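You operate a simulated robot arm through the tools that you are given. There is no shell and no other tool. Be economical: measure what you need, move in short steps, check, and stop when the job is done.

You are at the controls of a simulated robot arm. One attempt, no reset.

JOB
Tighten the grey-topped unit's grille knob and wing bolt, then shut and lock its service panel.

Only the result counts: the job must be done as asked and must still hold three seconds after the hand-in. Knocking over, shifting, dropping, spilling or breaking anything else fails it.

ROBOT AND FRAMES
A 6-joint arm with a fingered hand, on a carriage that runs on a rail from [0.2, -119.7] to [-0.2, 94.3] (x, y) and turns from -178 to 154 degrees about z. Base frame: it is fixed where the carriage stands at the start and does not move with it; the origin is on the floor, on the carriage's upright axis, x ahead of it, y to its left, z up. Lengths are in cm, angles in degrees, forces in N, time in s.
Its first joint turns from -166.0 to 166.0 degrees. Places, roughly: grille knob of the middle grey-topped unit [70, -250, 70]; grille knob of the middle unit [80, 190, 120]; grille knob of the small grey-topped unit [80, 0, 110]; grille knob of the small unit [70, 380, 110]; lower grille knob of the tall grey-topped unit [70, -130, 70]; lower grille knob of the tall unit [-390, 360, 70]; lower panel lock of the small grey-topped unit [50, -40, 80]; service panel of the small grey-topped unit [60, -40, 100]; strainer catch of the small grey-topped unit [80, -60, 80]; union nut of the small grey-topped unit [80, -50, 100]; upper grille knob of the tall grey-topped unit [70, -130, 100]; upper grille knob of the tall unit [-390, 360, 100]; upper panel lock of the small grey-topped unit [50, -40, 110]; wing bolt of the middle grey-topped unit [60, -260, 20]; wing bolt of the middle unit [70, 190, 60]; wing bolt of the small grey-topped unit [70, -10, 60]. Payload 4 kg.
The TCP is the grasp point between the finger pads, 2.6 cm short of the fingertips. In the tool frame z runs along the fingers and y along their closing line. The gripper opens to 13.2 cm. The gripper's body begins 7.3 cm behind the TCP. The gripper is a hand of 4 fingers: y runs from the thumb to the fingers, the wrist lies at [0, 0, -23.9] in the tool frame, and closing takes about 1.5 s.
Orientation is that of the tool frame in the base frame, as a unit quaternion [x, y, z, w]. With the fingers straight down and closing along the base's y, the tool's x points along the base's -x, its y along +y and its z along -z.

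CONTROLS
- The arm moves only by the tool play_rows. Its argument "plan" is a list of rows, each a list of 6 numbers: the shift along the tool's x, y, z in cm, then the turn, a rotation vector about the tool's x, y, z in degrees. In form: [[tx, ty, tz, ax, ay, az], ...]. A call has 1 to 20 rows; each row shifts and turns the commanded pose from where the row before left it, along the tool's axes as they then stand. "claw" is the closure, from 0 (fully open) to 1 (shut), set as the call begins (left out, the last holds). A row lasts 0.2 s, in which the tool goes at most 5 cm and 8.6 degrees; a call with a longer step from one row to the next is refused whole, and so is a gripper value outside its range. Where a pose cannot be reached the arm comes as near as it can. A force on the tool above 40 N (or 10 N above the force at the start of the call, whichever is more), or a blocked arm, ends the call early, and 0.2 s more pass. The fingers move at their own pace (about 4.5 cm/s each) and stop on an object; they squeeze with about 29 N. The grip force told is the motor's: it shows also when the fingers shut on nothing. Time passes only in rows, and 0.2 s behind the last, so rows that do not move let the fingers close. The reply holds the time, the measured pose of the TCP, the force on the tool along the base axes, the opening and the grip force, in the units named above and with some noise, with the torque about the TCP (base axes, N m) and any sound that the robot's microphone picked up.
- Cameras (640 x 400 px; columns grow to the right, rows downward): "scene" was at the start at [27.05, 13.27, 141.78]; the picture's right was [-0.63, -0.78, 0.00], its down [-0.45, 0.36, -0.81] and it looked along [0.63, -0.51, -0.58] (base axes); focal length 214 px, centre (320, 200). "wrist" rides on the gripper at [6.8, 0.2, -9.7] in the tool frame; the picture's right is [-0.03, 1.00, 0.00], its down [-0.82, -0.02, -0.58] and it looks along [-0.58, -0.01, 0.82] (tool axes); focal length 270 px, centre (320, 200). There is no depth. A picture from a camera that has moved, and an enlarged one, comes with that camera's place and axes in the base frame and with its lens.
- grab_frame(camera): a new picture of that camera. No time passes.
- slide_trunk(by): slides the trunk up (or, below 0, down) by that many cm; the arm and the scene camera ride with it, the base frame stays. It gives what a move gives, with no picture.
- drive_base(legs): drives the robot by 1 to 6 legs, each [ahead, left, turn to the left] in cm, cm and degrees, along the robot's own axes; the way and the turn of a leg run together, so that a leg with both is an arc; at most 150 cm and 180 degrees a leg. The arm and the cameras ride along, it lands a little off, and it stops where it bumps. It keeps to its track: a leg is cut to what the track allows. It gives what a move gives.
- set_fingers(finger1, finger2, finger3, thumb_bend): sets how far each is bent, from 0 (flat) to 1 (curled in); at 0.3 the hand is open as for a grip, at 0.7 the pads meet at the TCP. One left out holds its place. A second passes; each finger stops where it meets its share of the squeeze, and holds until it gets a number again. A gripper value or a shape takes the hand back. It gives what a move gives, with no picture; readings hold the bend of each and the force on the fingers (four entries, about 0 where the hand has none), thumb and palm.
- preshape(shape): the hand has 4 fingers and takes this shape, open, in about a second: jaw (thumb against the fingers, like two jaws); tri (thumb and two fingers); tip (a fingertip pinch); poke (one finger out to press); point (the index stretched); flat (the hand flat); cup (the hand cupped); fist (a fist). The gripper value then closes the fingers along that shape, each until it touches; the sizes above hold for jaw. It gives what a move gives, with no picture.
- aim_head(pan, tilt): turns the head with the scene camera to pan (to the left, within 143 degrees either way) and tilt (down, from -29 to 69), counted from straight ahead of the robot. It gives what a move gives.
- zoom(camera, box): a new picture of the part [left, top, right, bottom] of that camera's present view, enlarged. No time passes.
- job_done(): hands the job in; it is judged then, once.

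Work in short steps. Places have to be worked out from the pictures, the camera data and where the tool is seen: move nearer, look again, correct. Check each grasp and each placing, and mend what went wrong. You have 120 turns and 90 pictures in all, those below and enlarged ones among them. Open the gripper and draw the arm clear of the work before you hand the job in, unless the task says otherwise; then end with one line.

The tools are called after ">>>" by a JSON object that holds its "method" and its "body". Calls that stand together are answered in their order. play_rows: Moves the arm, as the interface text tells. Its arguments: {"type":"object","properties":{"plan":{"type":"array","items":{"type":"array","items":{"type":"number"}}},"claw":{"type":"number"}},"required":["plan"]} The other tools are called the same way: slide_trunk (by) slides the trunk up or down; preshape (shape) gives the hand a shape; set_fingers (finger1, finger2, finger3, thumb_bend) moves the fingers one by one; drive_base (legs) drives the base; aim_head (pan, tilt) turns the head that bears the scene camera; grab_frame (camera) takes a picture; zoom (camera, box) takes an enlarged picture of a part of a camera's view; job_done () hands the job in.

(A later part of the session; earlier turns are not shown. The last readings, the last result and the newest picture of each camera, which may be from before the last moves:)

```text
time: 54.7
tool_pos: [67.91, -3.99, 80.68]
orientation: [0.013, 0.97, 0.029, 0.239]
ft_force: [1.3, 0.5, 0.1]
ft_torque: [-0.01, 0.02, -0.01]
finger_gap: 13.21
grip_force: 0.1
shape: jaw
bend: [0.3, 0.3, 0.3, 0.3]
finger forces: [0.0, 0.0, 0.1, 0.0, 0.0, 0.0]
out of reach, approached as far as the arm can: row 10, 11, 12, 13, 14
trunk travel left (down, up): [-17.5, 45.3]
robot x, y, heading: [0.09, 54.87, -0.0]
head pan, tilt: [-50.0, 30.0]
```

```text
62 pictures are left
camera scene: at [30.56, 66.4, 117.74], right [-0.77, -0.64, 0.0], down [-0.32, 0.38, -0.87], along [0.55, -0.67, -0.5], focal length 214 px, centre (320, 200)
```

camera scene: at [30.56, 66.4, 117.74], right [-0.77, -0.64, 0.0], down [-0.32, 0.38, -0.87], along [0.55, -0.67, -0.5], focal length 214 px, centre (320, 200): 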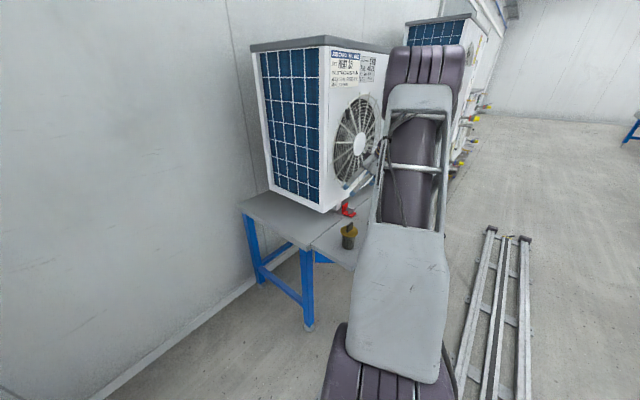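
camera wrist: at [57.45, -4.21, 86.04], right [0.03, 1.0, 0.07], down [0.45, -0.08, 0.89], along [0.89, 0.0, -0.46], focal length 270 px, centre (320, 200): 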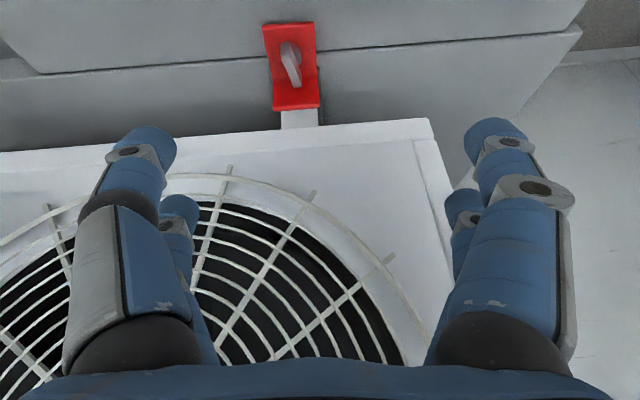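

The reach is limited by height, so I lower the trunk by 12 cm later. First I look closely at the bolt.

>>> {"method": "zoom", "body": {"camera": "wrist", "box": [240, 10, 340, 130]}}

>>> {"method": "zoom", "body": {"camera": "scene", "box": [310, 180, 400, 260]}}

```text
3.33 times, centred on (290, 70) of wrist
camera zoom: at [57.45, -4.21, 86.04], right [0.03, 1.0, 0.07], down [0.45, -0.08, 0.89], along [0.89, 0.0, -0.46], focal length 901 px, centre (420, 633)
```

zoom: 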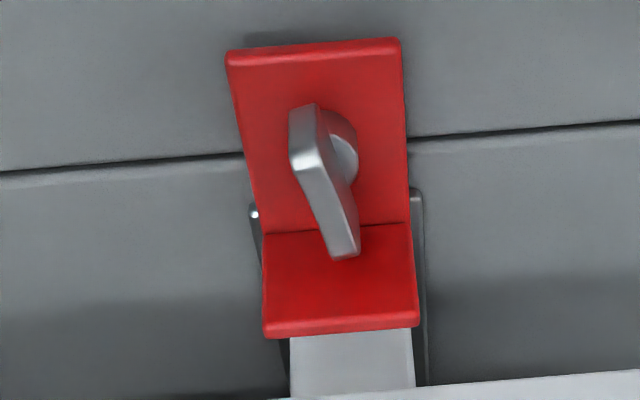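

```text
5.00 times, centred on (355, 220) of scene
camera zoom: at [30.56, 66.4, 117.74], right [-0.77, -0.64, 0.0], down [-0.32, 0.38, -0.87], along [0.55, -0.67, -0.5], focal length 1072 px, centre (145, 100)
```

zoom: 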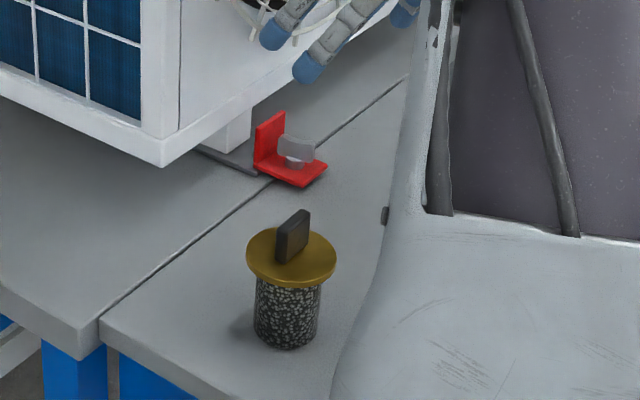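

Trunk down 8 cm, then a look. The loose strainer cartridge stands at about [62,13], so I keep clear of it.

>>> {"method": "slide_trunk", "body": {"by": -8}}

>>> {"method": "play_rows", "body": {"plan": [[0, -0.8, 0, 0, 0, 0], [0, -0.8, 0, 0, 0, 0], [0, 0, 0, 0, 0, 0]]}}

>>> {"method": "grab_frame", "body": {"camera": "wrist"}}

>>> {"method": "zoom", "body": {"camera": "scene", "box": [310, 140, 430, 240]}}

```text
time: 55.9
tool_pos: [68.11, -4.26, 72.63]
orientation: [0.01, 0.97, 0.028, 0.243]
ft_force: [-0.4, -0.1, -0.7]
ft_torque: [0.02, -0.03, -0.02]
finger_gap: 13.21
grip_force: 0.1
shape: jaw
bend: [0.3, 0.3, 0.3, 0.3]
finger forces: [0.0, 0.0, 0.0, 0.1, 0.0, 0.0]
trunk travel left (down, up): [-9.5, 53.3]
robot x, y, heading: [-0.14, 54.75, -0.2]
head pan, tilt: [-50.0, 30.0]
```

```text
time: 56.7
tool_pos: [67.96, -5.78, 72.37]
orientation: [0.011, 0.969, 0.028, 0.244]
ft_force: [0.8, 0.5, -0.5]
ft_torque: [-0.02, 0.0, -0.02]
finger_gap: 13.21
grip_force: 0.1
shape: jaw
bend: [0.3, 0.3, 0.3, 0.3]
finger forces: [0.1, 0.0, 0.0, 0.0, 0.1, 0.1]
trunk travel left (down, up): [-9.5, 53.3]
robot x, y, heading: [-0.1, 54.33, -0.3]
head pan, tilt: [-50.0, 30.0]
```

```text
59 pictures are left
camera wrist: at [57.39, -5.96, 77.72], right [0.03, 1.0, 0.07], down [0.45, -0.08, 0.89], along [0.89, 0.01, -0.45], focal length 270 px, centre (320, 200)
```

wrist: 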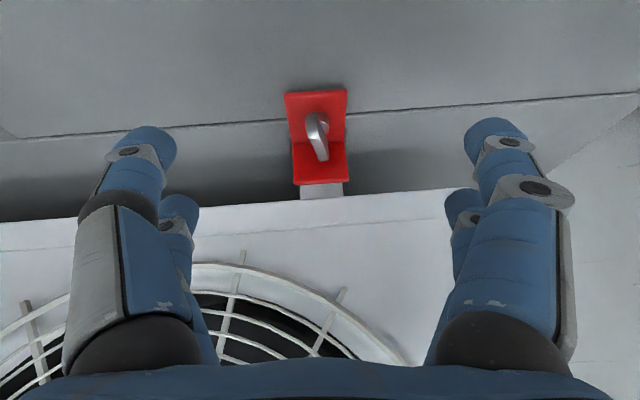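

```text
4.00 times, centred on (370, 190) of scene
camera zoom: at [29.28, 66.41, 109.66], right [-0.77, -0.64, 0.0], down [-0.32, 0.38, -0.87], along [0.55, -0.67, -0.5], focal length 858 px, centre (120, 240)
```

zoom: 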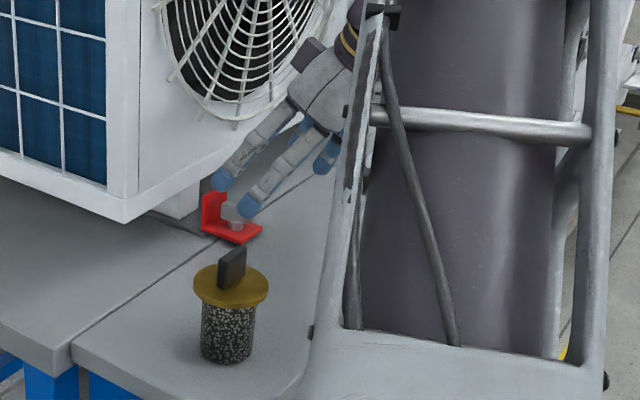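

The wing is at about [72.1,-5.6,65.4], straight down the tool axis by 8 cm. The arm is near its height limit, so I lower the trunk 6 cm and make up the rest in x.

>>> {"method": "slide_trunk", "body": {"by": -6}}

>>> {"method": "play_rows", "body": {"plan": [[-1.5, 0, 0.8, 0, 0, 0], [-1.5, 0, 0.8, 0, 0, 0], [0, 0, 0, 0, 0, 0]]}}

>>> {"method": "grab_frame", "body": {"camera": "wrist"}}

```text
time: 57.7
tool_pos: [67.87, -5.83, 66.35]
orientation: [0.011, 0.97, 0.028, 0.243]
ft_force: [-0.1, -0.4, -0.6]
ft_torque: [0.02, -0.02, 0.02]
finger_gap: 13.2
grip_force: 0.1
shape: jaw
bend: [0.3, 0.3, 0.3, 0.3]
finger forces: [0.0, 0.0, 0.1, 0.0, 0.0, 0.0]
trunk travel left (down, up): [-3.5, 59.3]
robot x, y, heading: [-0.02, 54.79, -0.3]
head pan, tilt: [-50.0, 30.0]
```

```text
time: 58.5
tool_pos: [71.37, -5.61, 66.38]
orientation: [0.01, 0.969, 0.028, 0.243]
ft_force: [-0.2, -0.6, 0.1]
ft_torque: [0.0, 0.04, -0.02]
finger_gap: 13.2
grip_force: 0.1
shape: jaw
bend: [0.3, 0.3, 0.3, 0.3]
finger forces: [0.1, 0.1, 0.1, 0.1, 0.1, 0.1]
trunk travel left (down, up): [-3.5, 59.3]
robot x, y, heading: [-0.01, 54.61, -0.1]
head pan, tilt: [-50.0, 30.0]
```

```text
57 pictures are left
camera wrist: at [60.81, -5.93, 71.76], right [0.03, 1.0, 0.07], down [0.45, -0.08, 0.89], along [0.89, 0.01, -0.45], focal length 270 px, centre (320, 200)
```

wrist: 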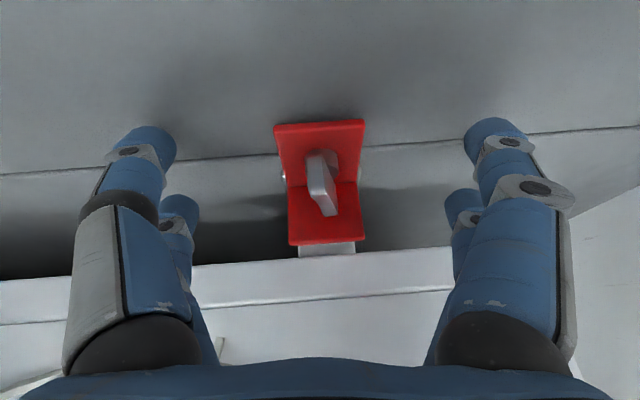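

The wing lies between both finger pairs, so I close on it.

>>> {"method": "play_rows", "body": {"plan": [[0, 0, 0, 0, 0, 0], [0, 0, 0, 0, 0, 0], [0, 0, 0, 0, 0, 0], [0, 0, 0, 0, 0, 0], [0, 0, 0, 0, 0, 0], [0, 0, 0, 0, 0, 0], [0, 0, 0, 0, 0, 0], [0, 0, 0, 0, 0, 0]], "claw": 1}}

>>> {"method": "grab_frame", "body": {"camera": "wrist"}}

```text
time: 60.3
tool_pos: [71.49, -5.62, 66.38]
orientation: [0.01, 0.969, 0.028, 0.243]
ft_force: [-0.7, 1.9, 1.3]
ft_torque: [-0.09, 0.28, 0.08]
finger_gap: 2.01
grip_force: 25.7
shape: jaw
bend: [0.73, 0.72, 0.67, 0.7]
finger forces: [22.7, 22.7, 23.5, 0.1, 23.9, 0.0]
trunk travel left (down, up): [-3.5, 59.3]
robot x, y, heading: [0.2, 54.69, -0.2]
head pan, tilt: [-50.0, 30.0]
```

```text
56 pictures are left
camera wrist: at [60.8, -5.9, 71.76], right [0.03, 1.0, 0.07], down [0.45, -0.08, 0.89], along [0.89, 0.01, -0.45], focal length 270 px, centre (320, 200)
```

wrist: 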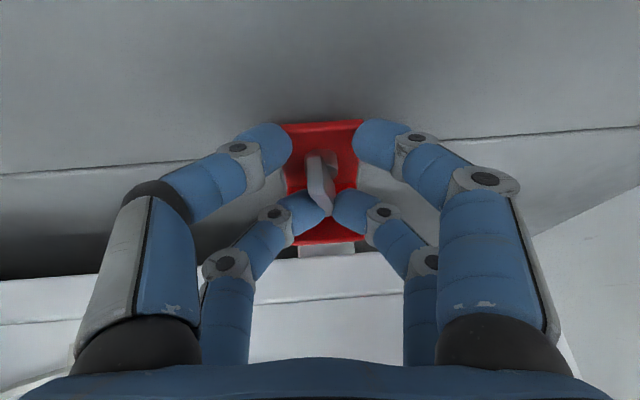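

The outer pair pinches the red plate rather than the wing, so I am too deep. I open, withdraw 1.2 cm and close again.

>>> {"method": "play_rows", "body": {"plan": [[0, 0, 0, 0, 0, 0], [0, 0, 0, 0, 0, 0], [0, 0, 0, 0, 0, 0], [0, 0, -1.2, 0, 0, 0], [0, 0, 0, 0, 0, 0]], "claw": 0.4}}

>>> {"method": "play_rows", "body": {"plan": [[0, 0, 0, 0, 0, 0], [0, 0, 0, 0, 0, 0], [0, 0, 0, 0, 0, 0], [0, 0, 0, 0, 0, 0], [0, 0, 0, 0, 0, 0], [0, 0, 0, 0, 0, 0], [0, 0, 0, 0, 0, 0], [0, 0, 0, 0, 0, 0]], "claw": 1}}

>>> {"method": "zoom", "body": {"camera": "wrist", "box": [200, 80, 440, 260]}}

```text
time: 61.5
tool_pos: [70.97, -5.78, 67.47]
orientation: [0.01, 0.97, 0.029, 0.243]
ft_force: [-0.4, 0.0, -0.2]
ft_torque: [-0.01, -0.04, 0.0]
finger_gap: 7.88
grip_force: 0.0
shape: jaw
bend: [0.71, 0.71, 0.71, 0.7]
finger forces: [0.1, 0.0, 0.1, 0.1, 0.0, 0.0]
trunk travel left (down, up): [-3.5, 59.3]
robot x, y, heading: [0.12, 54.79, -0.1]
head pan, tilt: [-50.0, 30.0]
```

```text
time: 63.3
tool_pos: [70.94, -5.76, 67.36]
orientation: [0.01, 0.97, 0.027, 0.243]
ft_force: [0.6, -1.5, 7.4]
ft_torque: [-0.03, -0.22, 0.02]
finger_gap: 0.0
grip_force: 28.6
shape: jaw
bend: [0.61, 0.71, 0.69, 0.7]
finger forces: [0.1, 24.6, 26.4, 0.0, 0.0, 0.0]
trunk travel left (down, up): [-3.5, 59.3]
robot x, y, heading: [0.12, 54.83, -0.2]
head pan, tilt: [-50.0, 30.0]
```

```text
2.22 times, centred on (320, 170) of wrist
camera zoom: at [60.41, -5.95, 72.88], right [0.03, 1.0, 0.07], down [0.45, -0.08, 0.89], along [0.89, 0.01, -0.45], focal length 601 px, centre (320, 267)
```

zoom: 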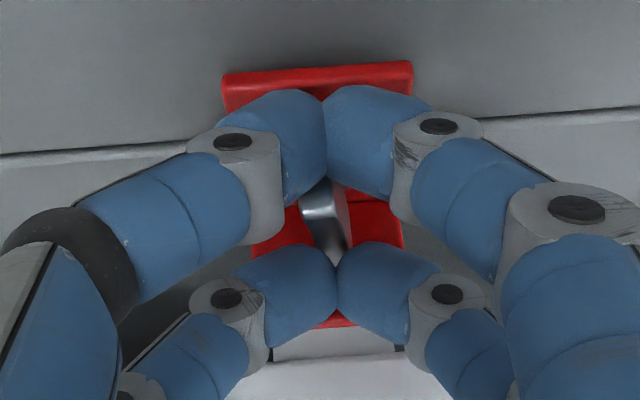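

The fingers now enclose the wing. I turn clockwise about the tool axis in small steps.

>>> {"method": "play_rows", "body": {"plan": [[0, 0, 0, 0, 0, 5], [0, 0, 0, 0, 0, 5], [0, 0, 0, 0, 0, 5], [0, 0, 0, 0, 0, 5], [0, 0, 0, 0, 0, 5], [0, 0, 0, 0, 0, 5], [0, 0, 0, 0, 0, 5], [0, 0, 0, 0, 0, 5]]}}

>>> {"method": "grab_frame", "body": {"camera": "wrist"}}

```text
time: 65.1
tool_pos: [70.7, -5.78, 67.53]
orientation: [0.342, 0.908, 0.11, 0.218]
ft_force: [-11.1, 14.2, 7.0]
ft_torque: [0.17, -0.04, 0.35]
finger_gap: 0.0
grip_force: 28.9
shape: jaw
bend: [0.61, 0.71, 0.71, 0.7]
finger forces: [0.0, 35.2, 24.7, 0.1, 0.1, 0.0]
trunk travel left (down, up): [-3.5, 59.3]
robot x, y, heading: [0.12, 55.0, -0.3]
head pan, tilt: [-50.0, 30.0]
```

```text
54 pictures are left
camera wrist: at [61.75, -1.73, 73.94], right [0.59, 0.72, 0.36], down [0.26, -0.59, 0.76], along [0.76, -0.35, -0.54], focal length 270 px, centre (320, 200)
```

wrist: 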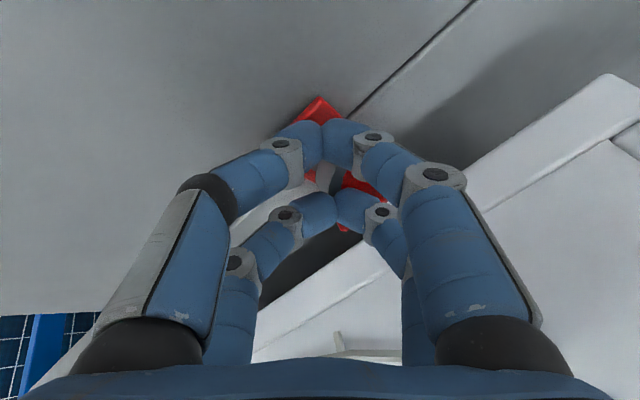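

The wing is following. I continue 40° more with a small force correction.

>>> {"method": "play_rows", "body": {"plan": [[0.25, 0.1, 0, 0, 0, 4], [0, 0, 0, 0, 0, 5], [0, 0, 0, 0, 0, 5], [0, 0, 0, 0, 0, 5], [0, 0, 0, 0, 0, 5], [0, 0, 0, 0, 0, 5], [0, 0, 0, 0, 0, 5]]}}

>>> {"method": "grab_frame", "body": {"camera": "wrist"}}

```text
time: 66.7
tool_pos: [70.84, -5.52, 67.65]
orientation: [0.592, 0.768, 0.169, 0.177]
ft_force: [-4.6, 23.8, 19.7]
ft_torque: [0.02, -0.46, 0.54]
finger_gap: 0.02
grip_force: 29.0
shape: jaw
bend: [0.61, 0.71, 0.72, 0.7]
finger forces: [0.1, 51.1, 0.1, 0.1, 0.0, 0.0]
trunk travel left (down, up): [-3.5, 59.3]
robot x, y, heading: [-0.31, 54.4, -0.1]
head pan, tilt: [-50.0, 30.0]
```

```text
53 pictures are left
camera wrist: at [64.82, 0.59, 75.75], right [0.85, 0.22, 0.47], down [-0.1, -0.82, 0.56], along [0.51, -0.52, -0.68], focal length 270 px, centre (320, 200)
```

wrist: 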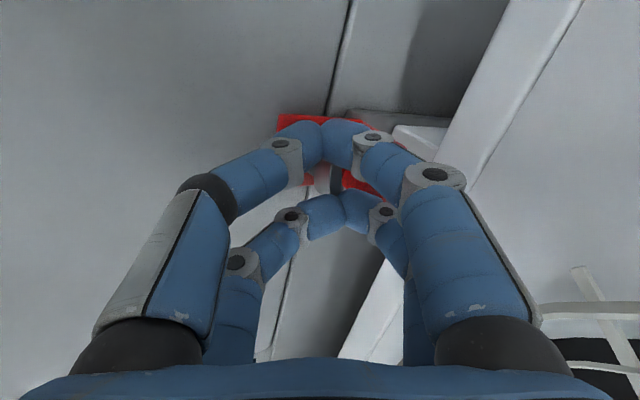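

About 74° done and it is still following. I go another 30°, easing the load.

>>> {"method": "play_rows", "body": {"plan": [[0.3, 0.15, -0.2, 0, 0, 3], [0, 0, 0, 0, 0, 5], [0, 0, 0, 0, 0, 5], [0, 0, 0, 0, 0, 5], [0, 0, 0, 0, 0, 5], [0, 0, 0, 0, 0, 5]]}}

>>> {"method": "zoom", "body": {"camera": "wrist", "box": [220, 80, 440, 260]}}

```text
time: 68.1
tool_pos: [70.81, -5.14, 67.94]
orientation: [0.76, 0.602, 0.207, 0.131]
ft_force: [11.2, 23.7, 26.7]
ft_torque: [-0.05, -0.76, 0.85]
finger_gap: 0.0
grip_force: 29.4
shape: jaw
bend: [0.63, 0.71, 0.72, 0.7]
finger forces: [0.0, 51.7, 0.1, 0.1, 0.0, 0.1]
trunk travel left (down, up): [-3.5, 59.3]
robot x, y, heading: [-0.04, 54.37, -0.3]
head pan, tilt: [-50.0, 30.0]
```

```text
2.22 times, centred on (330, 170) of wrist
camera zoom: at [67.77, 0.88, 77.67], right [0.86, -0.26, 0.45], down [-0.44, -0.82, 0.37], along [0.27, -0.52, -0.81], focal length 601 px, centre (298, 267)
```

zoom: 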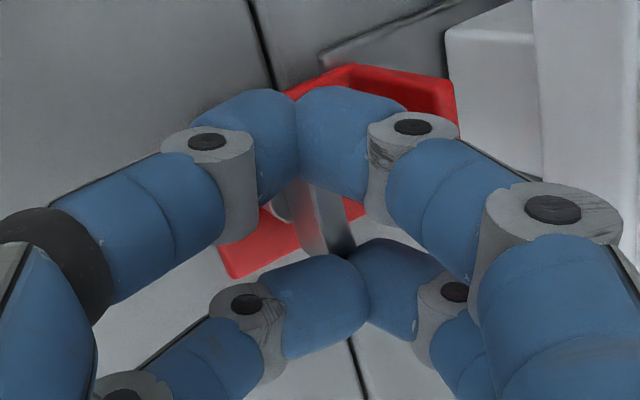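

Torque has climbed to 0.85 N m and the wing lags the hand, now lying along y, so the stop seems to be reached. I relax, open, back out and check.

>>> {"method": "play_rows", "body": {"plan": [[0, 0, 0, 0, 0, -5], [0, 0, 0, 0, 0, -5], [0, 0, 0, 0, 0, -5]]}}

>>> {"method": "play_rows", "body": {"plan": [[0, 0, 0, 0, 0, 0], [0, 0, 0, 0, 0, 0], [0, 0, 0, 0, 0, 0], [0, 0, 0, 0, 0, 0], [0, 0, -1.5, 0, 0, 0], [0, 0, -2, 0, 0, 0], [0, 0, -2, 0, 0, 0], [0, 0, 0, 0, 0, 0]], "claw": 0.4}}

>>> {"method": "grab_frame", "body": {"camera": "wrist"}}

>>> {"method": "zoom", "body": {"camera": "scene", "box": [300, 120, 420, 220]}}

```text
time: 68.9
tool_pos: [70.61, -5.43, 67.82]
orientation: [0.675, 0.696, 0.187, 0.158]
ft_force: [7.7, 18.3, 28.5]
ft_torque: [0.61, -0.61, 0.37]
finger_gap: 0.02
grip_force: 28.6
shape: jaw
bend: [0.63, 0.71, 0.71, 0.7]
finger forces: [0.1, 0.0, 0.0, 0.0, 0.1, 0.0]
trunk travel left (down, up): [-3.5, 59.3]
robot x, y, heading: [-0.02, 54.48, -0.2]
head pan, tilt: [-50.0, 30.0]
```

```text
time: 70.7
tool_pos: [68.09, -5.49, 72.39]
orientation: [0.675, 0.696, 0.188, 0.157]
ft_force: [-0.1, 0.7, -0.1]
ft_torque: [0.01, 0.01, -0.01]
finger_gap: 7.85
grip_force: 0.0
shape: jaw
bend: [0.71, 0.71, 0.71, 0.7]
finger forces: [0.1, 0.0, 0.1, 0.0, 0.0, 0.0]
trunk travel left (down, up): [-3.5, 59.3]
robot x, y, heading: [0.1, 55.03, -0.3]
head pan, tilt: [-50.0, 30.0]
```

```text
51 pictures are left
camera wrist: at [63.36, 0.69, 81.38], right [0.88, -0.01, 0.47], down [-0.26, -0.84, 0.47], along [0.4, -0.54, -0.75], focal length 270 px, centre (320, 200)
```

wrist: 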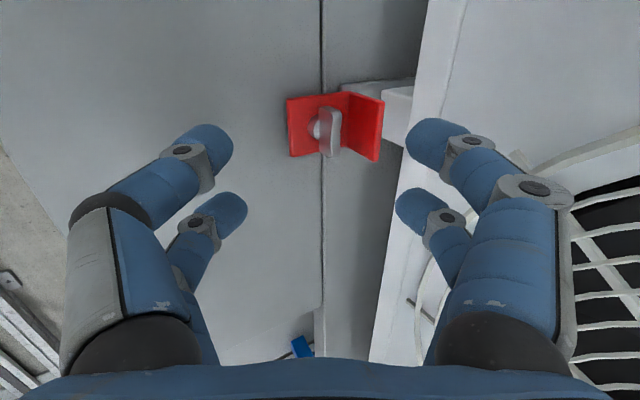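

```text
4.00 times, centred on (360, 170) of scene
camera zoom: at [27.42, 66.41, 103.69], right [-0.77, -0.64, 0.0], down [-0.32, 0.38, -0.87], along [0.55, -0.67, -0.5], focal length 858 px, centre (160, 320)
```

zoom: 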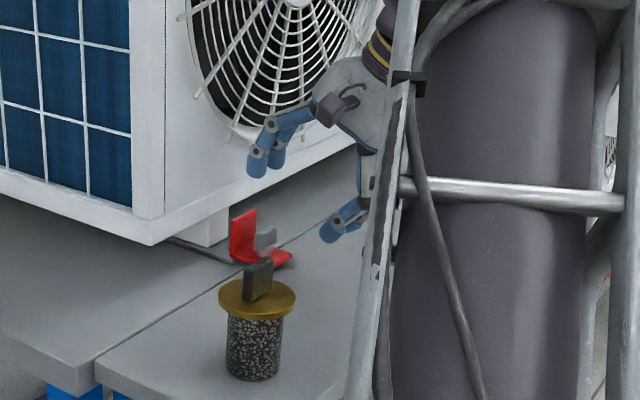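

The wing now lies along y. I verify the stop with a square regrip and a further clockwise attempt.

>>> {"method": "play_rows", "body": {"plan": [[0.2, -0.1, 2, 0, 0, 0], [0, 0, 2, 0, 0, 0], [0, 0, 1.3, 0, 0, 0], [0, 0, 0, 0, 0, 0]]}}

>>> {"method": "play_rows", "body": {"plan": [[0, 0, 0, 0, 0, 0], [0, 0, 0, 0, 0, 0], [0, 0, 0, 0, 0, 0], [0, 0, 0, 0, 0, 0], [0, 0, 0, 0, 0, 0], [0, 0, 0, 0, 0, 0], [0, 0, 0, 0, 0, 0]], "claw": 1}}

>>> {"method": "play_rows", "body": {"plan": [[0, 0, 0, 0, 0, 5], [0, 0, 0, 0, 0, 5], [0, 0, 0, 0, 0, 5], [0, 0, 0, 0, 0, 5]]}}

>>> {"method": "zoom", "body": {"camera": "wrist", "box": [220, 80, 440, 260]}}

```text
time: 71.7
tool_pos: [70.63, -5.24, 67.64]
orientation: [0.675, 0.696, 0.188, 0.157]
ft_force: [0.5, -0.4, 0.0]
ft_torque: [0.01, -0.01, -0.01]
finger_gap: 7.89
grip_force: 0.0
shape: jaw
bend: [0.71, 0.71, 0.71, 0.7]
finger forces: [0.0, 0.1, 0.1, 0.0, 0.0, 0.0]
trunk travel left (down, up): [-3.5, 59.3]
robot x, y, heading: [-0.06, 54.94, 0.1]
head pan, tilt: [-50.0, 30.0]
```

```text
time: 73.3
tool_pos: [70.53, -5.21, 67.67]
orientation: [0.675, 0.696, 0.188, 0.158]
ft_force: [-0.5, 0.6, 2.5]
ft_torque: [-0.03, -0.09, -0.02]
finger_gap: 0.0
grip_force: 28.5
shape: jaw
bend: [0.7, 0.73, 0.64, 0.69]
finger forces: [0.0, 24.8, 22.4, 0.0, 0.0, 0.0]
trunk travel left (down, up): [-3.5, 59.3]
robot x, y, heading: [-0.1, 55.02, -0.1]
head pan, tilt: [-50.0, 30.0]
```

```text
time: 74.3
tool_pos: [70.58, -5.18, 67.9]
orientation: [0.786, 0.568, 0.212, 0.123]
ft_force: [14.5, 1.1, 9.3]
ft_torque: [0.05, -0.47, 0.31]
finger_gap: 0.03
grip_force: 29.2
shape: jaw
bend: [0.71, 0.71, 0.67, 0.69]
finger forces: [0.0, 32.9, 0.0, 0.0, 0.1, 0.0]
trunk travel left (down, up): [-3.5, 59.3]
robot x, y, heading: [-0.15, 54.53, -0.2]
head pan, tilt: [-50.0, 30.0]
```

```text
2.22 times, centred on (330, 170) of wrist
camera zoom: at [68.02, 0.62, 77.88], right [0.83, -0.35, 0.43], down [-0.51, -0.79, 0.34], along [0.22, -0.5, -0.84], focal length 601 px, centre (298, 267)
```

zoom: 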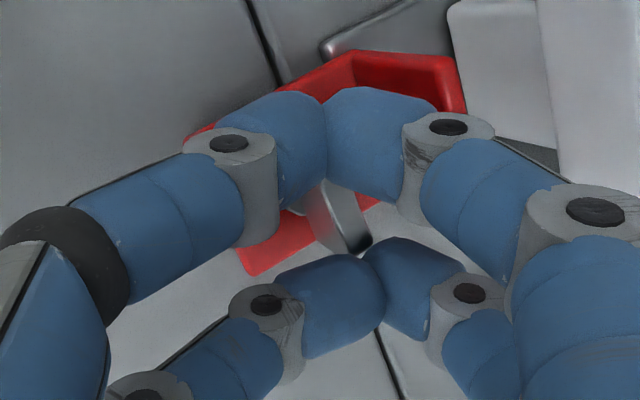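

The wing stayed put while the hand turned 20°. I give it one last 10° for torque, then relax, open and back out.

>>> {"method": "play_rows", "body": {"plan": [[0, 0, 0, 0, 0, 5], [0, 0, 0, 0, 0, 5], [0, 0, 0, 0, 0, 0]]}}

>>> {"method": "play_rows", "body": {"plan": [[0, 0, 0, 0, 0, -5], [0, 0, 0, 0, 0, -5], [0, 0, 0, 0, 0, -5], [0, 0, 0, 0, 0, -5], [0, 0, 0, 0, 0, -5]]}}

>>> {"method": "play_rows", "body": {"plan": [[0, 0, 0, 0, 0, 0], [0, 0, 0, 0, 0, 0], [0, 0, 0, 0, 0, 0], [0, 0, 0, 0, 0, 0], [0, 0, -1.5, 0, 0, 0], [0, 0, -2, 0, 0, 0], [0, 0, -2, 0, 0, 0], [0, 0, 0, 0, 0, 0]], "claw": 0.4}}

>>> {"method": "zoom", "body": {"camera": "wrist", "box": [240, 60, 420, 200]}}

```text
time: 75.1
tool_pos: [70.28, -5.28, 67.78]
orientation: [0.833, 0.497, 0.222, 0.104]
ft_force: [-5.1, -2.4, 12.9]
ft_torque: [0.07, -0.18, -0.03]
finger_gap: 0.0
grip_force: 28.4
shape: jaw
bend: [0.71, 0.71, 0.67, 0.69]
finger forces: [0.0, 0.0, 0.1, 0.0, 0.0, 0.0]
trunk travel left (down, up): [-3.5, 59.3]
robot x, y, heading: [-0.12, 54.68, -0.4]
head pan, tilt: [-50.0, 30.0]
```

```text
time: 76.3
tool_pos: [70.67, -4.76, 67.97]
orientation: [0.702, 0.668, 0.195, 0.148]
ft_force: [2.3, -1.3, 17.3]
ft_torque: [-0.43, -0.56, 0.0]
finger_gap: 0.0
grip_force: 28.8
shape: jaw
bend: [0.71, 0.72, 0.68, 0.69]
finger forces: [0.1, 44.0, 0.0, 0.1, 0.0, 0.0]
trunk travel left (down, up): [-3.5, 59.3]
robot x, y, heading: [0.1, 54.62, -0.0]
head pan, tilt: [-50.0, 30.0]
```

```text
time: 78.1
tool_pos: [68.04, -5.35, 72.75]
orientation: [0.704, 0.667, 0.195, 0.148]
ft_force: [0.0, -0.6, 0.2]
ft_torque: [-0.03, 0.01, -0.01]
finger_gap: 7.87
grip_force: 0.0
shape: jaw
bend: [0.71, 0.71, 0.71, 0.7]
finger forces: [0.1, 0.1, 0.0, 0.0, 0.0, 0.0]
trunk travel left (down, up): [-3.5, 59.3]
robot x, y, heading: [-0.07, 54.66, 0.1]
head pan, tilt: [-50.0, 30.0]
```

```text
2.86 times, centred on (330, 130) of wrist
camera zoom: at [63.72, 0.85, 81.9], right [0.88, -0.09, 0.47], down [-0.32, -0.84, 0.44], along [0.35, -0.53, -0.77], focal length 772 px, centre (291, 400)
```

zoom: 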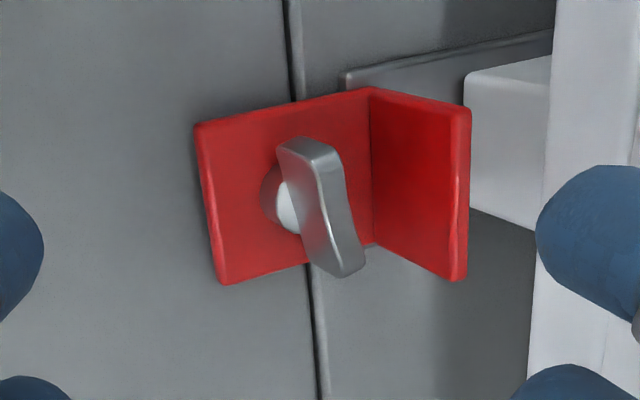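

The wing came back about 15° because I turned the hand backward with closed fingers. I regrip aligned to the wing, turn it to the stop, and this time open before any back-rotation.

>>> {"method": "play_rows", "body": {"plan": [[0, 0, 0, 0, 0, -8], [0, 0, 0, 0, 0, -8], [0.2, -0.1, 2, 0, 0, 0], [0, 0, 2, 0, 0, 0], [0, 0, 1.5, 0, 0, 0], [0, 0, 0, 0, 0, 0]]}}

>>> {"method": "play_rows", "body": {"plan": [[0, 0, 0, 0, 0, 0], [0, 0, 0, 0, 0, 0], [0, 0, 0, 0, 0, 0], [0, 0, 0, 0, 0, 0], [0, 0, 0, 0, 0, 0], [0, 0, 0, 0, 0, 0], [0, 0, 0, 0, 0, 0]], "claw": 1}}

>>> {"method": "play_rows", "body": {"plan": [[0, 0, 0, 0, 0, 5], [0, 0, 0, 0, 0, 5], [0, 0, 0, 0, 0, 5], [0, 0, 0, 0, 0, 5], [0, 0, 0, 0, 0, 5]]}}

>>> {"method": "grab_frame", "body": {"camera": "wrist"}}

```text
time: 79.5
tool_pos: [70.18, -5.01, 67.82]
orientation: [0.605, 0.757, 0.173, 0.174]
ft_force: [0.6, -0.1, -0.3]
ft_torque: [0.03, -0.01, -0.02]
finger_gap: 7.86
grip_force: 0.0
shape: jaw
bend: [0.71, 0.71, 0.71, 0.7]
finger forces: [0.1, 0.1, 0.0, 0.0, 0.0, 0.0]
trunk travel left (down, up): [-3.5, 59.3]
robot x, y, heading: [-0.38, 54.46, -0.1]
head pan, tilt: [-50.0, 30.0]
```

```text
time: 81.1
tool_pos: [70.23, -4.94, 67.75]
orientation: [0.605, 0.758, 0.172, 0.175]
ft_force: [1.1, -0.2, 3.1]
ft_torque: [0.01, -0.06, -0.01]
finger_gap: 0.0
grip_force: 29.6
shape: jaw
bend: [0.61, 0.73, 0.65, 0.7]
finger forces: [0.1, 0.1, 0.0, 0.0, 0.0, 0.0]
trunk travel left (down, up): [-3.5, 59.3]
robot x, y, heading: [-0.17, 54.58, -0.2]
head pan, tilt: [-50.0, 30.0]
```

```text
time: 82.3
tool_pos: [70.3, -5.13, 67.68]
orientation: [0.755, 0.609, 0.205, 0.131]
ft_force: [-3.8, 1.1, 1.7]
ft_torque: [-0.04, 0.02, -0.02]
finger_gap: 0.02
grip_force: 28.7
shape: jaw
bend: [0.61, 0.73, 0.64, 0.7]
finger forces: [0.1, 0.1, 0.0, 0.0, 0.0, 0.0]
trunk travel left (down, up): [-3.5, 59.3]
robot x, y, heading: [-0.48, 54.29, -0.1]
head pan, tilt: [-50.0, 30.0]
```

```text
47 pictures are left
camera wrist: at [67.17, 1.03, 77.38], right [0.86, -0.25, 0.45], down [-0.43, -0.82, 0.38], along [0.27, -0.52, -0.81], focal length 270 px, centre (320, 200)
```

wrist: 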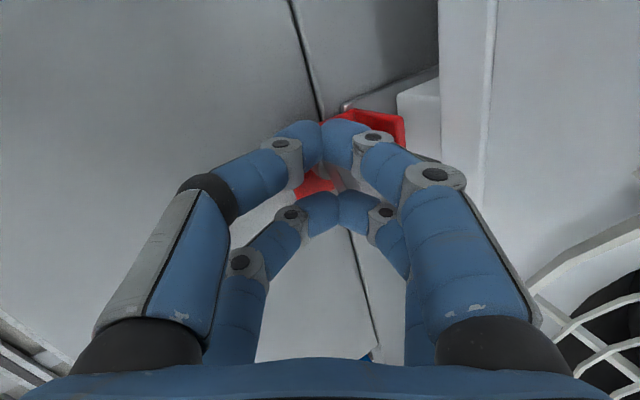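

The fingers missed the wing this time (TCP 0.7 cm off in x and y). I open, realign and go in at [71.2,-5.7,67].

>>> {"method": "play_rows", "body": {"plan": [[0, 0, 0, 0, 0, 0], [0, 0, 0, 0, 0, 0], [0, 0, 0, 0, 0, 0], [0, 0, 0, 0, 0, 0], [0, 0, -0.5, 0, 0, -7], [0, 0, 0, 0, 0, -7], [0, 0, 0, 0, 0, -7], [0, 0, 0, 0, 0, -6], [-0.7, 0.35, 0.5, 0, 0, 0], [0, 0, 1, 0, 0, 0], [0, 0, 0, 0, 0, 0]], "claw": 0.4}}

>>> {"method": "zoom", "body": {"camera": "wrist", "box": [200, 80, 440, 240]}}

>>> {"method": "play_rows", "body": {"plan": [[0, 0, 0, 0, 0, 0], [0, 0, 0, 0, 0, 0], [0, 0, 0, 0, 0, 0], [0, 0, 0, 0, 0, 0], [0, 0, 0, 0, 0, 0], [0, 0, 0, 0, 0, 0], [0, 0, 0, 0, 0, 0]], "claw": 1}}

>>> {"method": "zoom", "body": {"camera": "wrist", "box": [200, 80, 440, 240]}}

```text
time: 84.7
tool_pos: [71.36, -5.57, 66.95]
orientation: [0.591, 0.769, 0.168, 0.178]
ft_force: [0.4, 0.5, -0.6]
ft_torque: [0.01, 0.0, -0.02]
finger_gap: 7.89
grip_force: 0.0
shape: jaw
bend: [0.71, 0.71, 0.71, 0.7]
finger forces: [0.1, 0.0, 0.0, 0.1, 0.1, 0.1]
trunk travel left (down, up): [-3.5, 59.3]
robot x, y, heading: [0.06, 54.33, -0.2]
head pan, tilt: [-50.0, 30.0]
```

```text
2.50 times, centred on (320, 160) of wrist
camera zoom: at [65.35, 0.51, 75.15], right [0.85, 0.22, 0.47], down [-0.1, -0.82, 0.56], along [0.51, -0.52, -0.68], focal length 676 px, centre (320, 300)
```

zoom: 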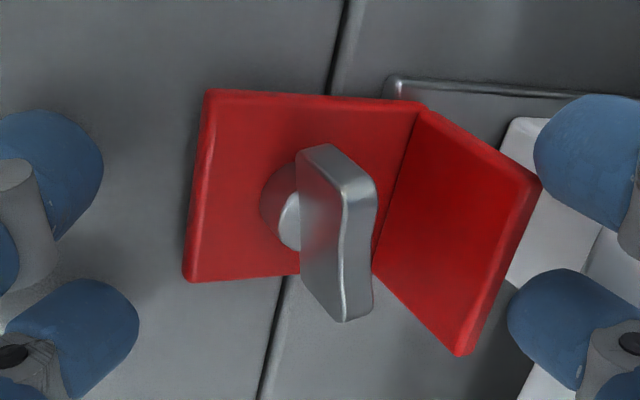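

```text
time: 86.3
tool_pos: [71.34, -5.51, 66.95]
orientation: [0.592, 0.769, 0.169, 0.175]
ft_force: [-8.4, 10.1, -0.5]
ft_torque: [-0.05, 0.55, 0.17]
finger_gap: 0.0
grip_force: 29.1
shape: jaw
bend: [0.72, 0.72, 0.68, 0.69]
finger forces: [30.0, 26.5, 29.6, 0.0, 0.0, 0.0]
trunk travel left (down, up): [-3.5, 59.3]
robot x, y, heading: [-0.01, 54.96, -0.4]
head pan, tilt: [-50.0, 30.0]
```

```text
2.50 times, centred on (320, 160) of wrist
camera zoom: at [65.29, 0.58, 75.14], right [0.86, 0.22, 0.47], down [-0.09, -0.83, 0.56], along [0.51, -0.52, -0.69], focal length 676 px, centre (320, 300)
```

zoom: 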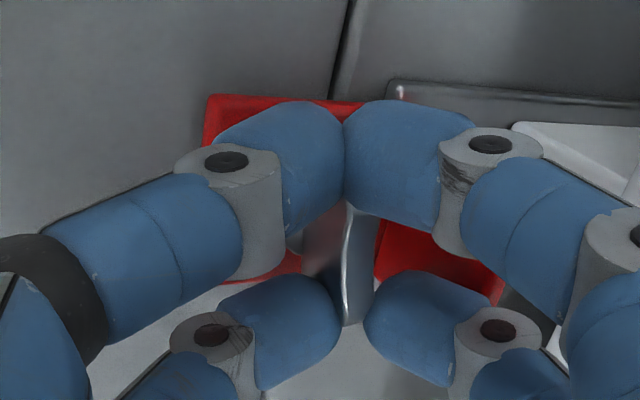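

Good square grip now (forces on all fingers). I turn clockwise with 5° steps.

>>> {"method": "play_rows", "body": {"plan": [[0, 0, 0, 0, 0, 5], [0, 0, 0, 0, 0, 5], [0, 0, 0, 0, 0, 5], [0, 0, 0, 0, 0, 5]]}}

>>> {"method": "play_rows", "body": {"plan": [[0, 0, 0, 0, 0, 5], [0, 0, 0, 0, 0, 5], [0, 0, 0, 0, 0, 5]]}}

>>> {"method": "zoom", "body": {"camera": "wrist", "box": [200, 80, 440, 240]}}

```text
time: 87.3
tool_pos: [71.34, -5.24, 67.15]
orientation: [0.716, 0.654, 0.197, 0.143]
ft_force: [-5.9, 26.8, -0.8]
ft_torque: [-0.44, 0.6, 0.55]
finger_gap: 0.0
grip_force: 29.0
shape: jaw
bend: [0.72, 0.72, 0.69, 0.69]
finger forces: [0.0, 28.7, 37.7, 0.0, 0.0, 0.1]
trunk travel left (down, up): [-3.5, 59.3]
robot x, y, heading: [-0.1, 54.89, -0.1]
head pan, tilt: [-50.0, 30.0]
```

```text
time: 88.1
tool_pos: [71.18, -5.81, 67.46]
orientation: [0.796, 0.553, 0.214, 0.121]
ft_force: [7.9, 20.4, 17.6]
ft_torque: [0.62, -0.45, 0.34]
finger_gap: 0.0
grip_force: 29.2
shape: jaw
bend: [0.74, 0.72, 0.71, 0.69]
finger forces: [0.0, 0.1, 0.1, 0.1, 0.0, 0.0]
trunk travel left (down, up): [-3.5, 59.3]
robot x, y, heading: [-0.36, 54.66, -0.2]
head pan, tilt: [-50.0, 30.0]
```

```text
2.50 times, centred on (320, 160) of wrist
camera zoom: at [68.79, 0.05, 77.48], right [0.82, -0.38, 0.43], down [-0.53, -0.78, 0.33], along [0.21, -0.5, -0.84], focal length 676 px, centre (320, 300)
```

zoom: 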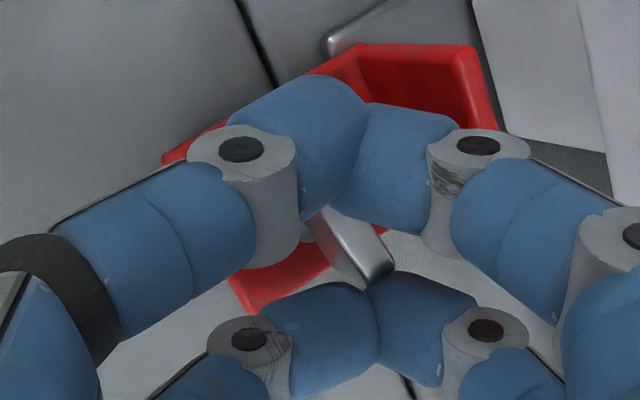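

The fingers slipped over again. I open without turning and back straight out to see the wing's angle.

>>> {"method": "play_rows", "body": {"plan": [[0, 0, 0, 0, 0, 0], [0, 0, 0, 0, 0, 0], [0, 0, 0, 0, 0, 0], [0, 0, 0, 0, 0, 0], [0, 0, -1.5, 0, 0, 0], [0, 0, -2, 0, 0, 0], [0, 0, -2, 0, 0, -7], [0, 0, 0, 0, 0, -7], [0, 0, 0, 0, 0, 0]], "claw": 0.3}}

>>> {"method": "zoom", "body": {"camera": "wrist", "box": [240, 60, 420, 200]}}

```text
time: 90.1
tool_pos: [68.81, -5.65, 71.74]
orientation: [0.721, 0.648, 0.198, 0.144]
ft_force: [-0.1, 0.5, 1.0]
ft_torque: [-0.04, 0.01, 0.01]
finger_gap: 9.21
grip_force: 0.0
shape: jaw
bend: [0.68, 0.68, 0.68, 0.58]
finger forces: [0.1, 0.0, 0.0, 0.0, 0.0, 0.0]
trunk travel left (down, up): [-3.5, 59.3]
robot x, y, heading: [0.17, 54.82, -0.3]
head pan, tilt: [-50.0, 30.0]
```

```text
2.86 times, centred on (330, 130) of wrist
camera zoom: at [64.93, 0.53, 81.13], right [0.88, -0.14, 0.46], down [-0.36, -0.84, 0.42], along [0.33, -0.53, -0.78], focal length 772 px, centre (291, 400)
```

zoom: 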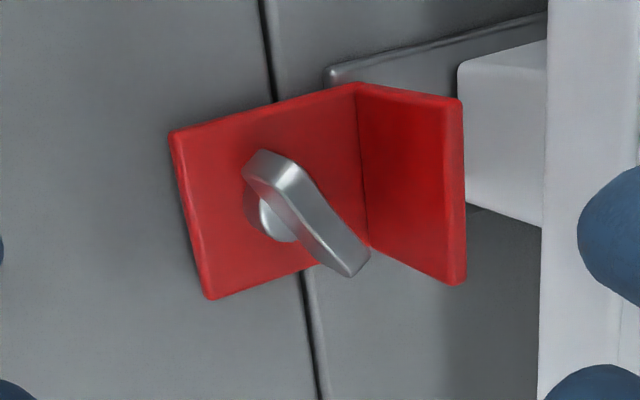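

The wing has slipped back to about 55°, so overturning past the stop makes the fingers flip it. I regrip aligned at 55° and turn only to about 92°, opening right there.

>>> {"method": "play_rows", "body": {"plan": [[0, 0, 0, 0, 0, -8], [0, 0, 0, 0, 0, -8], [0, 0, 0, 0, 0, -8], [0, 0, 0, 0, 0, -8], [0, 0, 0, 0, 0, -8], [0.1, 0, 2, 0, 0, 0], [0, 0, 2, 0, 0, 0], [0, 0, 1.5, 0, 0, 0], [0, 0, 0, 0, 0, 0]]}}

>>> {"method": "play_rows", "body": {"plan": [[0, 0, 0, 0, 0, 0], [0, 0, 0, 0, 0, 0], [0, 0, 0, 0, 0, 0], [0, 0, 0, 0, 0, 0], [0, 0, 0, 0, 0, 0], [0, 0, 0, 0, 0, 0], [0, 0, 0, 0, 0, 0], [0, 0, 0, 0, 0, 0]], "claw": 1}}

>>> {"method": "zoom", "body": {"camera": "wrist", "box": [200, 80, 440, 240]}}

```text
time: 92.1
tool_pos: [71.07, -5.39, 67.22]
orientation: [0.457, 0.855, 0.138, 0.203]
ft_force: [-0.5, -0.4, 2.7]
ft_torque: [0.01, 0.17, 0.0]
finger_gap: 9.22
grip_force: 0.0
shape: jaw
bend: [0.68, 0.68, 0.68, 0.57]
finger forces: [0.0, 0.0, 0.0, 0.0, 3.1, 0.1]
trunk travel left (down, up): [-3.5, 59.3]
robot x, y, heading: [-0.33, 54.71, -0.1]
head pan, tilt: [-50.0, 30.0]
```

```text
time: 93.9
tool_pos: [71.18, -5.37, 67.34]
orientation: [0.456, 0.855, 0.137, 0.204]
ft_force: [-4.1, 5.3, 20.5]
ft_torque: [-0.14, -0.32, 0.04]
finger_gap: 1.77
grip_force: 29.1
shape: jaw
bend: [0.7, 0.65, 0.61, 0.73]
finger forces: [0.1, 39.5, 28.4, 0.0, 0.0, 0.0]
trunk travel left (down, up): [-3.5, 59.3]
robot x, y, heading: [-0.22, 54.82, -0.3]
head pan, tilt: [-50.0, 30.0]
```

```text
2.50 times, centred on (320, 160) of wrist
camera zoom: at [63.34, -0.05, 74.47], right [0.74, 0.53, 0.43], down [0.12, -0.72, 0.68], along [0.67, -0.45, -0.59], focal length 676 px, centre (320, 300)
```

zoom: 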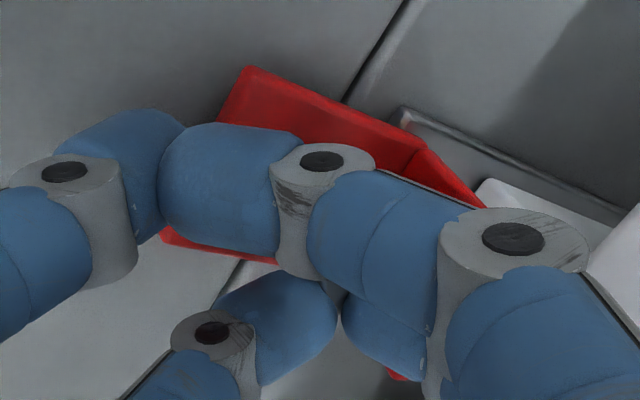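

That is a skewed grip, with one digit caught. I open fully and back out to look.

>>> {"method": "play_rows", "body": {"plan": [[0, 0, 0, 0, 0, 0], [0, 0, 0, 0, 0, 0], [0, 0, 0, 0, 0, 0], [0, 0, 0, 0, 0, 0], [0, 0, 0, 0, 0, 0], [0, 0, 0, 0, 0, 0], [0, 0, 0, 0, 0, 0], [0, 0, 0, 0, 0, 0]], "claw": 0}}

>>> {"method": "grab_frame", "body": {"camera": "wrist"}}

```text
time: 95.7
tool_pos: [71.2, -5.28, 67.27]
orientation: [0.456, 0.855, 0.136, 0.204]
ft_force: [-6.7, 6.0, 26.8]
ft_torque: [0.02, 0.92, 0.09]
finger_gap: 12.78
grip_force: 0.0
shape: jaw
bend: [0.3, 0.41, 0.3, 0.42]
finger forces: [0.0, 10.3, 0.0, 0.0, 29.9, 0.0]
trunk travel left (down, up): [-3.5, 59.3]
robot x, y, heading: [-0.22, 54.85, -0.2]
head pan, tilt: [-50.0, 30.0]
```

```text
41 pictures are left
camera wrist: at [63.29, -0.05, 74.37], right [0.74, 0.52, 0.43], down [0.12, -0.72, 0.68], along [0.66, -0.45, -0.6], focal length 270 px, centre (320, 200)
```

wrist: 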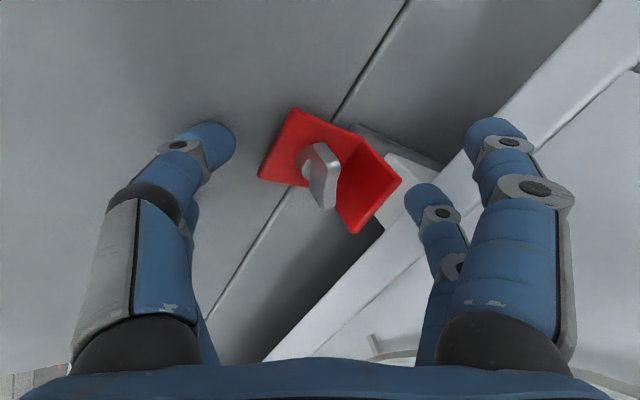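

The wing is well centred and aligned in the slot here. The outer digits only brush the bench and unit because the hand is fully open. I close from here.

>>> {"method": "play_rows", "body": {"plan": [[0, 0, 0, 0, 0, 0], [0, 0, 0, 0, 0, 0], [0, 0, 0, 0, 0, 0], [0, 0, 0, 0, 0, 0], [0, 0, 0, 0, 0, 0], [0, 0, 0, 0, 0, 0], [0, 0, 0, 0, 0, 0], [0, 0, 0, 0, 0, 0]], "claw": 1}}

>>> {"method": "zoom", "body": {"camera": "wrist", "box": [200, 80, 440, 240]}}

```text
time: 97.5
tool_pos: [70.82, -5.6, 66.81]
orientation: [0.459, 0.855, 0.135, 0.201]
ft_force: [-5.6, -10.5, -4.2]
ft_torque: [-0.07, 0.12, -0.29]
finger_gap: 5.18
grip_force: 15.9
shape: jaw
bend: [0.7, 0.73, 0.63, 0.38]
finger forces: [0.1, 0.0, 11.6, 0.1, 0.0, 0.0]
trunk travel left (down, up): [-3.5, 59.3]
robot x, y, heading: [-0.14, 54.94, -0.3]
head pan, tilt: [-50.0, 30.0]
```

```text
2.50 times, centred on (320, 160) of wrist
camera zoom: at [63.13, -0.27, 73.94], right [0.74, 0.52, 0.42], down [0.12, -0.72, 0.68], along [0.66, -0.45, -0.6], focal length 676 px, centre (320, 300)
```

zoom: 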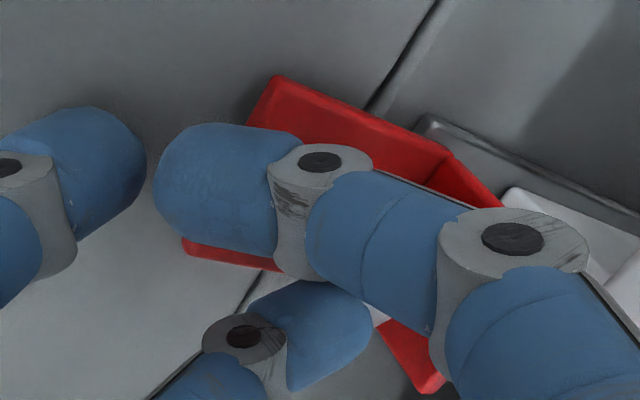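

The thumb lagged behind. I back out, reset the fingers symmetrically in the air (closed, then 0.4) and look at the wing.

>>> {"method": "play_rows", "body": {"plan": [[0, 0, 0, 0, 0, 0], [0, 0, 0, 0, 0, 0], [0, 0, 0, 0, 0, 0], [0, 0, -1.5, 0, 0, 0], [0, 0, -2, 0, 0, 0], [0, 0, -2, 0, 0, 0], [0, 0, 0, 0, 0, 0]], "claw": 0.1}}

>>> {"method": "play_rows", "body": {"plan": [[0, 0, 0, 0, 0, 0], [0, 0, 0, 0, 0, 0], [0, 0, 0, 0, 0, 0], [0, 0, 0, 0, 0, 0], [0, 0, 0, 0, 0, 0], [0, 0, 0, 0, 0, 0], [0, 0, 0, 0, 0, 0], [0, 0, 0, 0, 0, 0]], "claw": 1}}

>>> {"method": "play_rows", "body": {"plan": [[0, 0, 0, 0, 0, 0], [0, 0, 0, 0, 0, 0], [0, 0, 0, 0, 0, 0], [0, 0, 0, 0, 0, 0], [0, 0, 0, 0, 0, 0]], "claw": 0.4}}

>>> {"method": "grab_frame", "body": {"camera": "wrist"}}

```text
time: 99.1
tool_pos: [68.73, -5.69, 72.07]
orientation: [0.457, 0.855, 0.137, 0.204]
ft_force: [-0.8, 1.0, -1.0]
ft_torque: [-0.01, -0.01, 0.0]
finger_gap: 11.89
grip_force: 0.2
shape: jaw
bend: [0.48, 0.48, 0.48, 0.32]
finger forces: [0.0, 0.1, 0.0, 0.0, 0.0, 0.1]
trunk travel left (down, up): [-3.5, 59.3]
robot x, y, heading: [0.02, 54.79, -0.3]
head pan, tilt: [-50.0, 30.0]
```

```text
time: 100.9
tool_pos: [68.66, -5.74, 72.09]
orientation: [0.457, 0.855, 0.137, 0.203]
ft_force: [-1.1, -0.3, -0.1]
ft_torque: [-0.02, 0.01, 0.0]
finger_gap: 0.0
grip_force: 28.8
shape: jaw
bend: [0.62, 0.62, 0.62, 0.7]
finger forces: [0.0, 0.0, 0.0, 0.0, 0.0, 0.1]
trunk travel left (down, up): [-3.5, 59.3]
robot x, y, heading: [-0.07, 54.89, -0.4]
head pan, tilt: [-50.0, 30.0]
```

```text
time: 102.1
tool_pos: [68.67, -5.93, 72.1]
orientation: [0.457, 0.855, 0.138, 0.203]
ft_force: [0.2, -0.2, 0.7]
ft_torque: [0.03, 0.0, -0.04]
finger_gap: 7.87
grip_force: 0.0
shape: jaw
bend: [0.71, 0.71, 0.71, 0.7]
finger forces: [0.1, 0.1, 0.0, 0.0, 0.0, 0.0]
trunk travel left (down, up): [-3.5, 59.3]
robot x, y, heading: [-0.28, 54.56, -0.1]
head pan, tilt: [-50.0, 30.0]
```

```text
39 pictures are left
camera wrist: at [60.87, -0.52, 79.2], right [0.74, 0.52, 0.43], down [0.12, -0.72, 0.68], along [0.66, -0.45, -0.6], focal length 270 px, centre (320, 200)
```

wrist: 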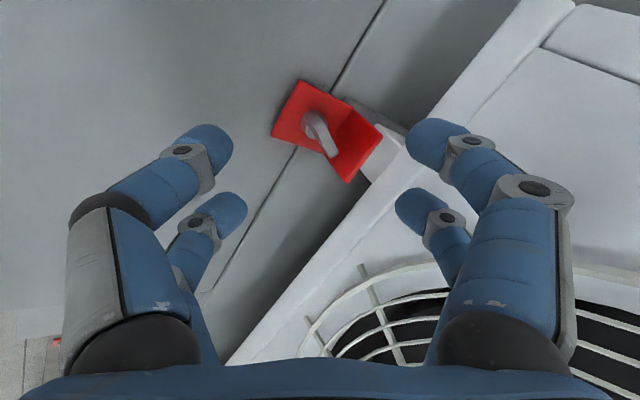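

The wing is now back at about 27°. I align the hand to it, enter with symmetric fingers and grip.

>>> {"method": "play_rows", "body": {"plan": [[0, 0, 0, 0, 0, -8], [0, 0, 0, 0, 0, -8], [0, 0, 0, 0, 0, -8], [0, 0, 0, 0, 0, -6], [0.15, 0.25, 2, 0, 0, 0], [0, 0, 2, 0, 0, 0], [0, 0, 1.4, 0, 0, 0], [0, 0, 0, 0, 0, 0]]}}

>>> {"method": "play_rows", "body": {"plan": [[0, 0, 0, 0, 0, 0], [0, 0, 0, 0, 0, 0], [0, 0, 0, 0, 0, 0], [0, 0, 0, 0, 0, 0], [0, 0, 0, 0, 0, 0], [0, 0, 0, 0, 0, 0], [0, 0, 0, 0, 0, 0], [0, 0, 0, 0, 0, 0]], "claw": 1}}

>>> {"method": "zoom", "body": {"camera": "wrist", "box": [200, 80, 440, 240]}}

```text
time: 103.9
tool_pos: [71.16, -5.05, 66.91]
orientation: [0.22, 0.944, 0.08, 0.231]
ft_force: [0.1, 0.0, -0.1]
ft_torque: [0.01, -0.03, 0.01]
finger_gap: 7.91
grip_force: 0.0
shape: jaw
bend: [0.71, 0.71, 0.71, 0.7]
finger forces: [0.0, 0.0, 0.0, 0.0, 0.1, 0.1]
trunk travel left (down, up): [-3.5, 59.3]
robot x, y, heading: [0.21, 54.65, -0.4]
head pan, tilt: [-50.0, 30.0]
```

```text
time: 105.7
tool_pos: [71.05, -5.17, 67.01]
orientation: [0.22, 0.944, 0.08, 0.232]
ft_force: [1.5, -0.6, -0.8]
ft_torque: [-0.01, 0.03, -0.04]
finger_gap: 0.02
grip_force: 29.2
shape: jaw
bend: [0.61, 0.7, 0.71, 0.7]
finger forces: [0.1, 24.6, 23.8, 0.0, 0.0, 0.0]
trunk travel left (down, up): [-3.5, 59.3]
robot x, y, heading: [-0.4, 54.73, -0.3]
head pan, tilt: [-50.0, 30.0]
```

```text
2.50 times, centred on (320, 160) of wrist
camera zoom: at [61.14, -2.39, 72.88], right [0.4, 0.88, 0.26], down [0.37, -0.42, 0.83], along [0.84, -0.23, -0.49], focal length 676 px, centre (320, 300)
```

zoom: 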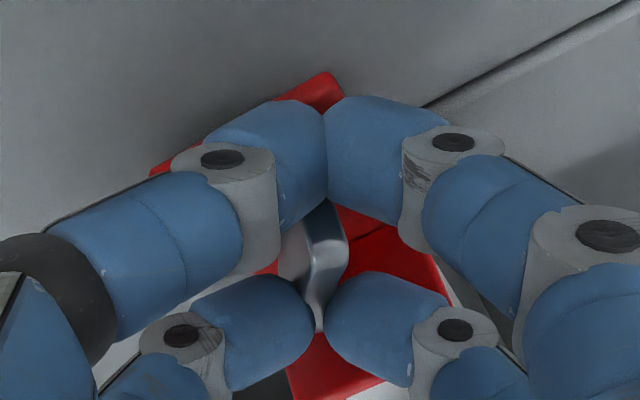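

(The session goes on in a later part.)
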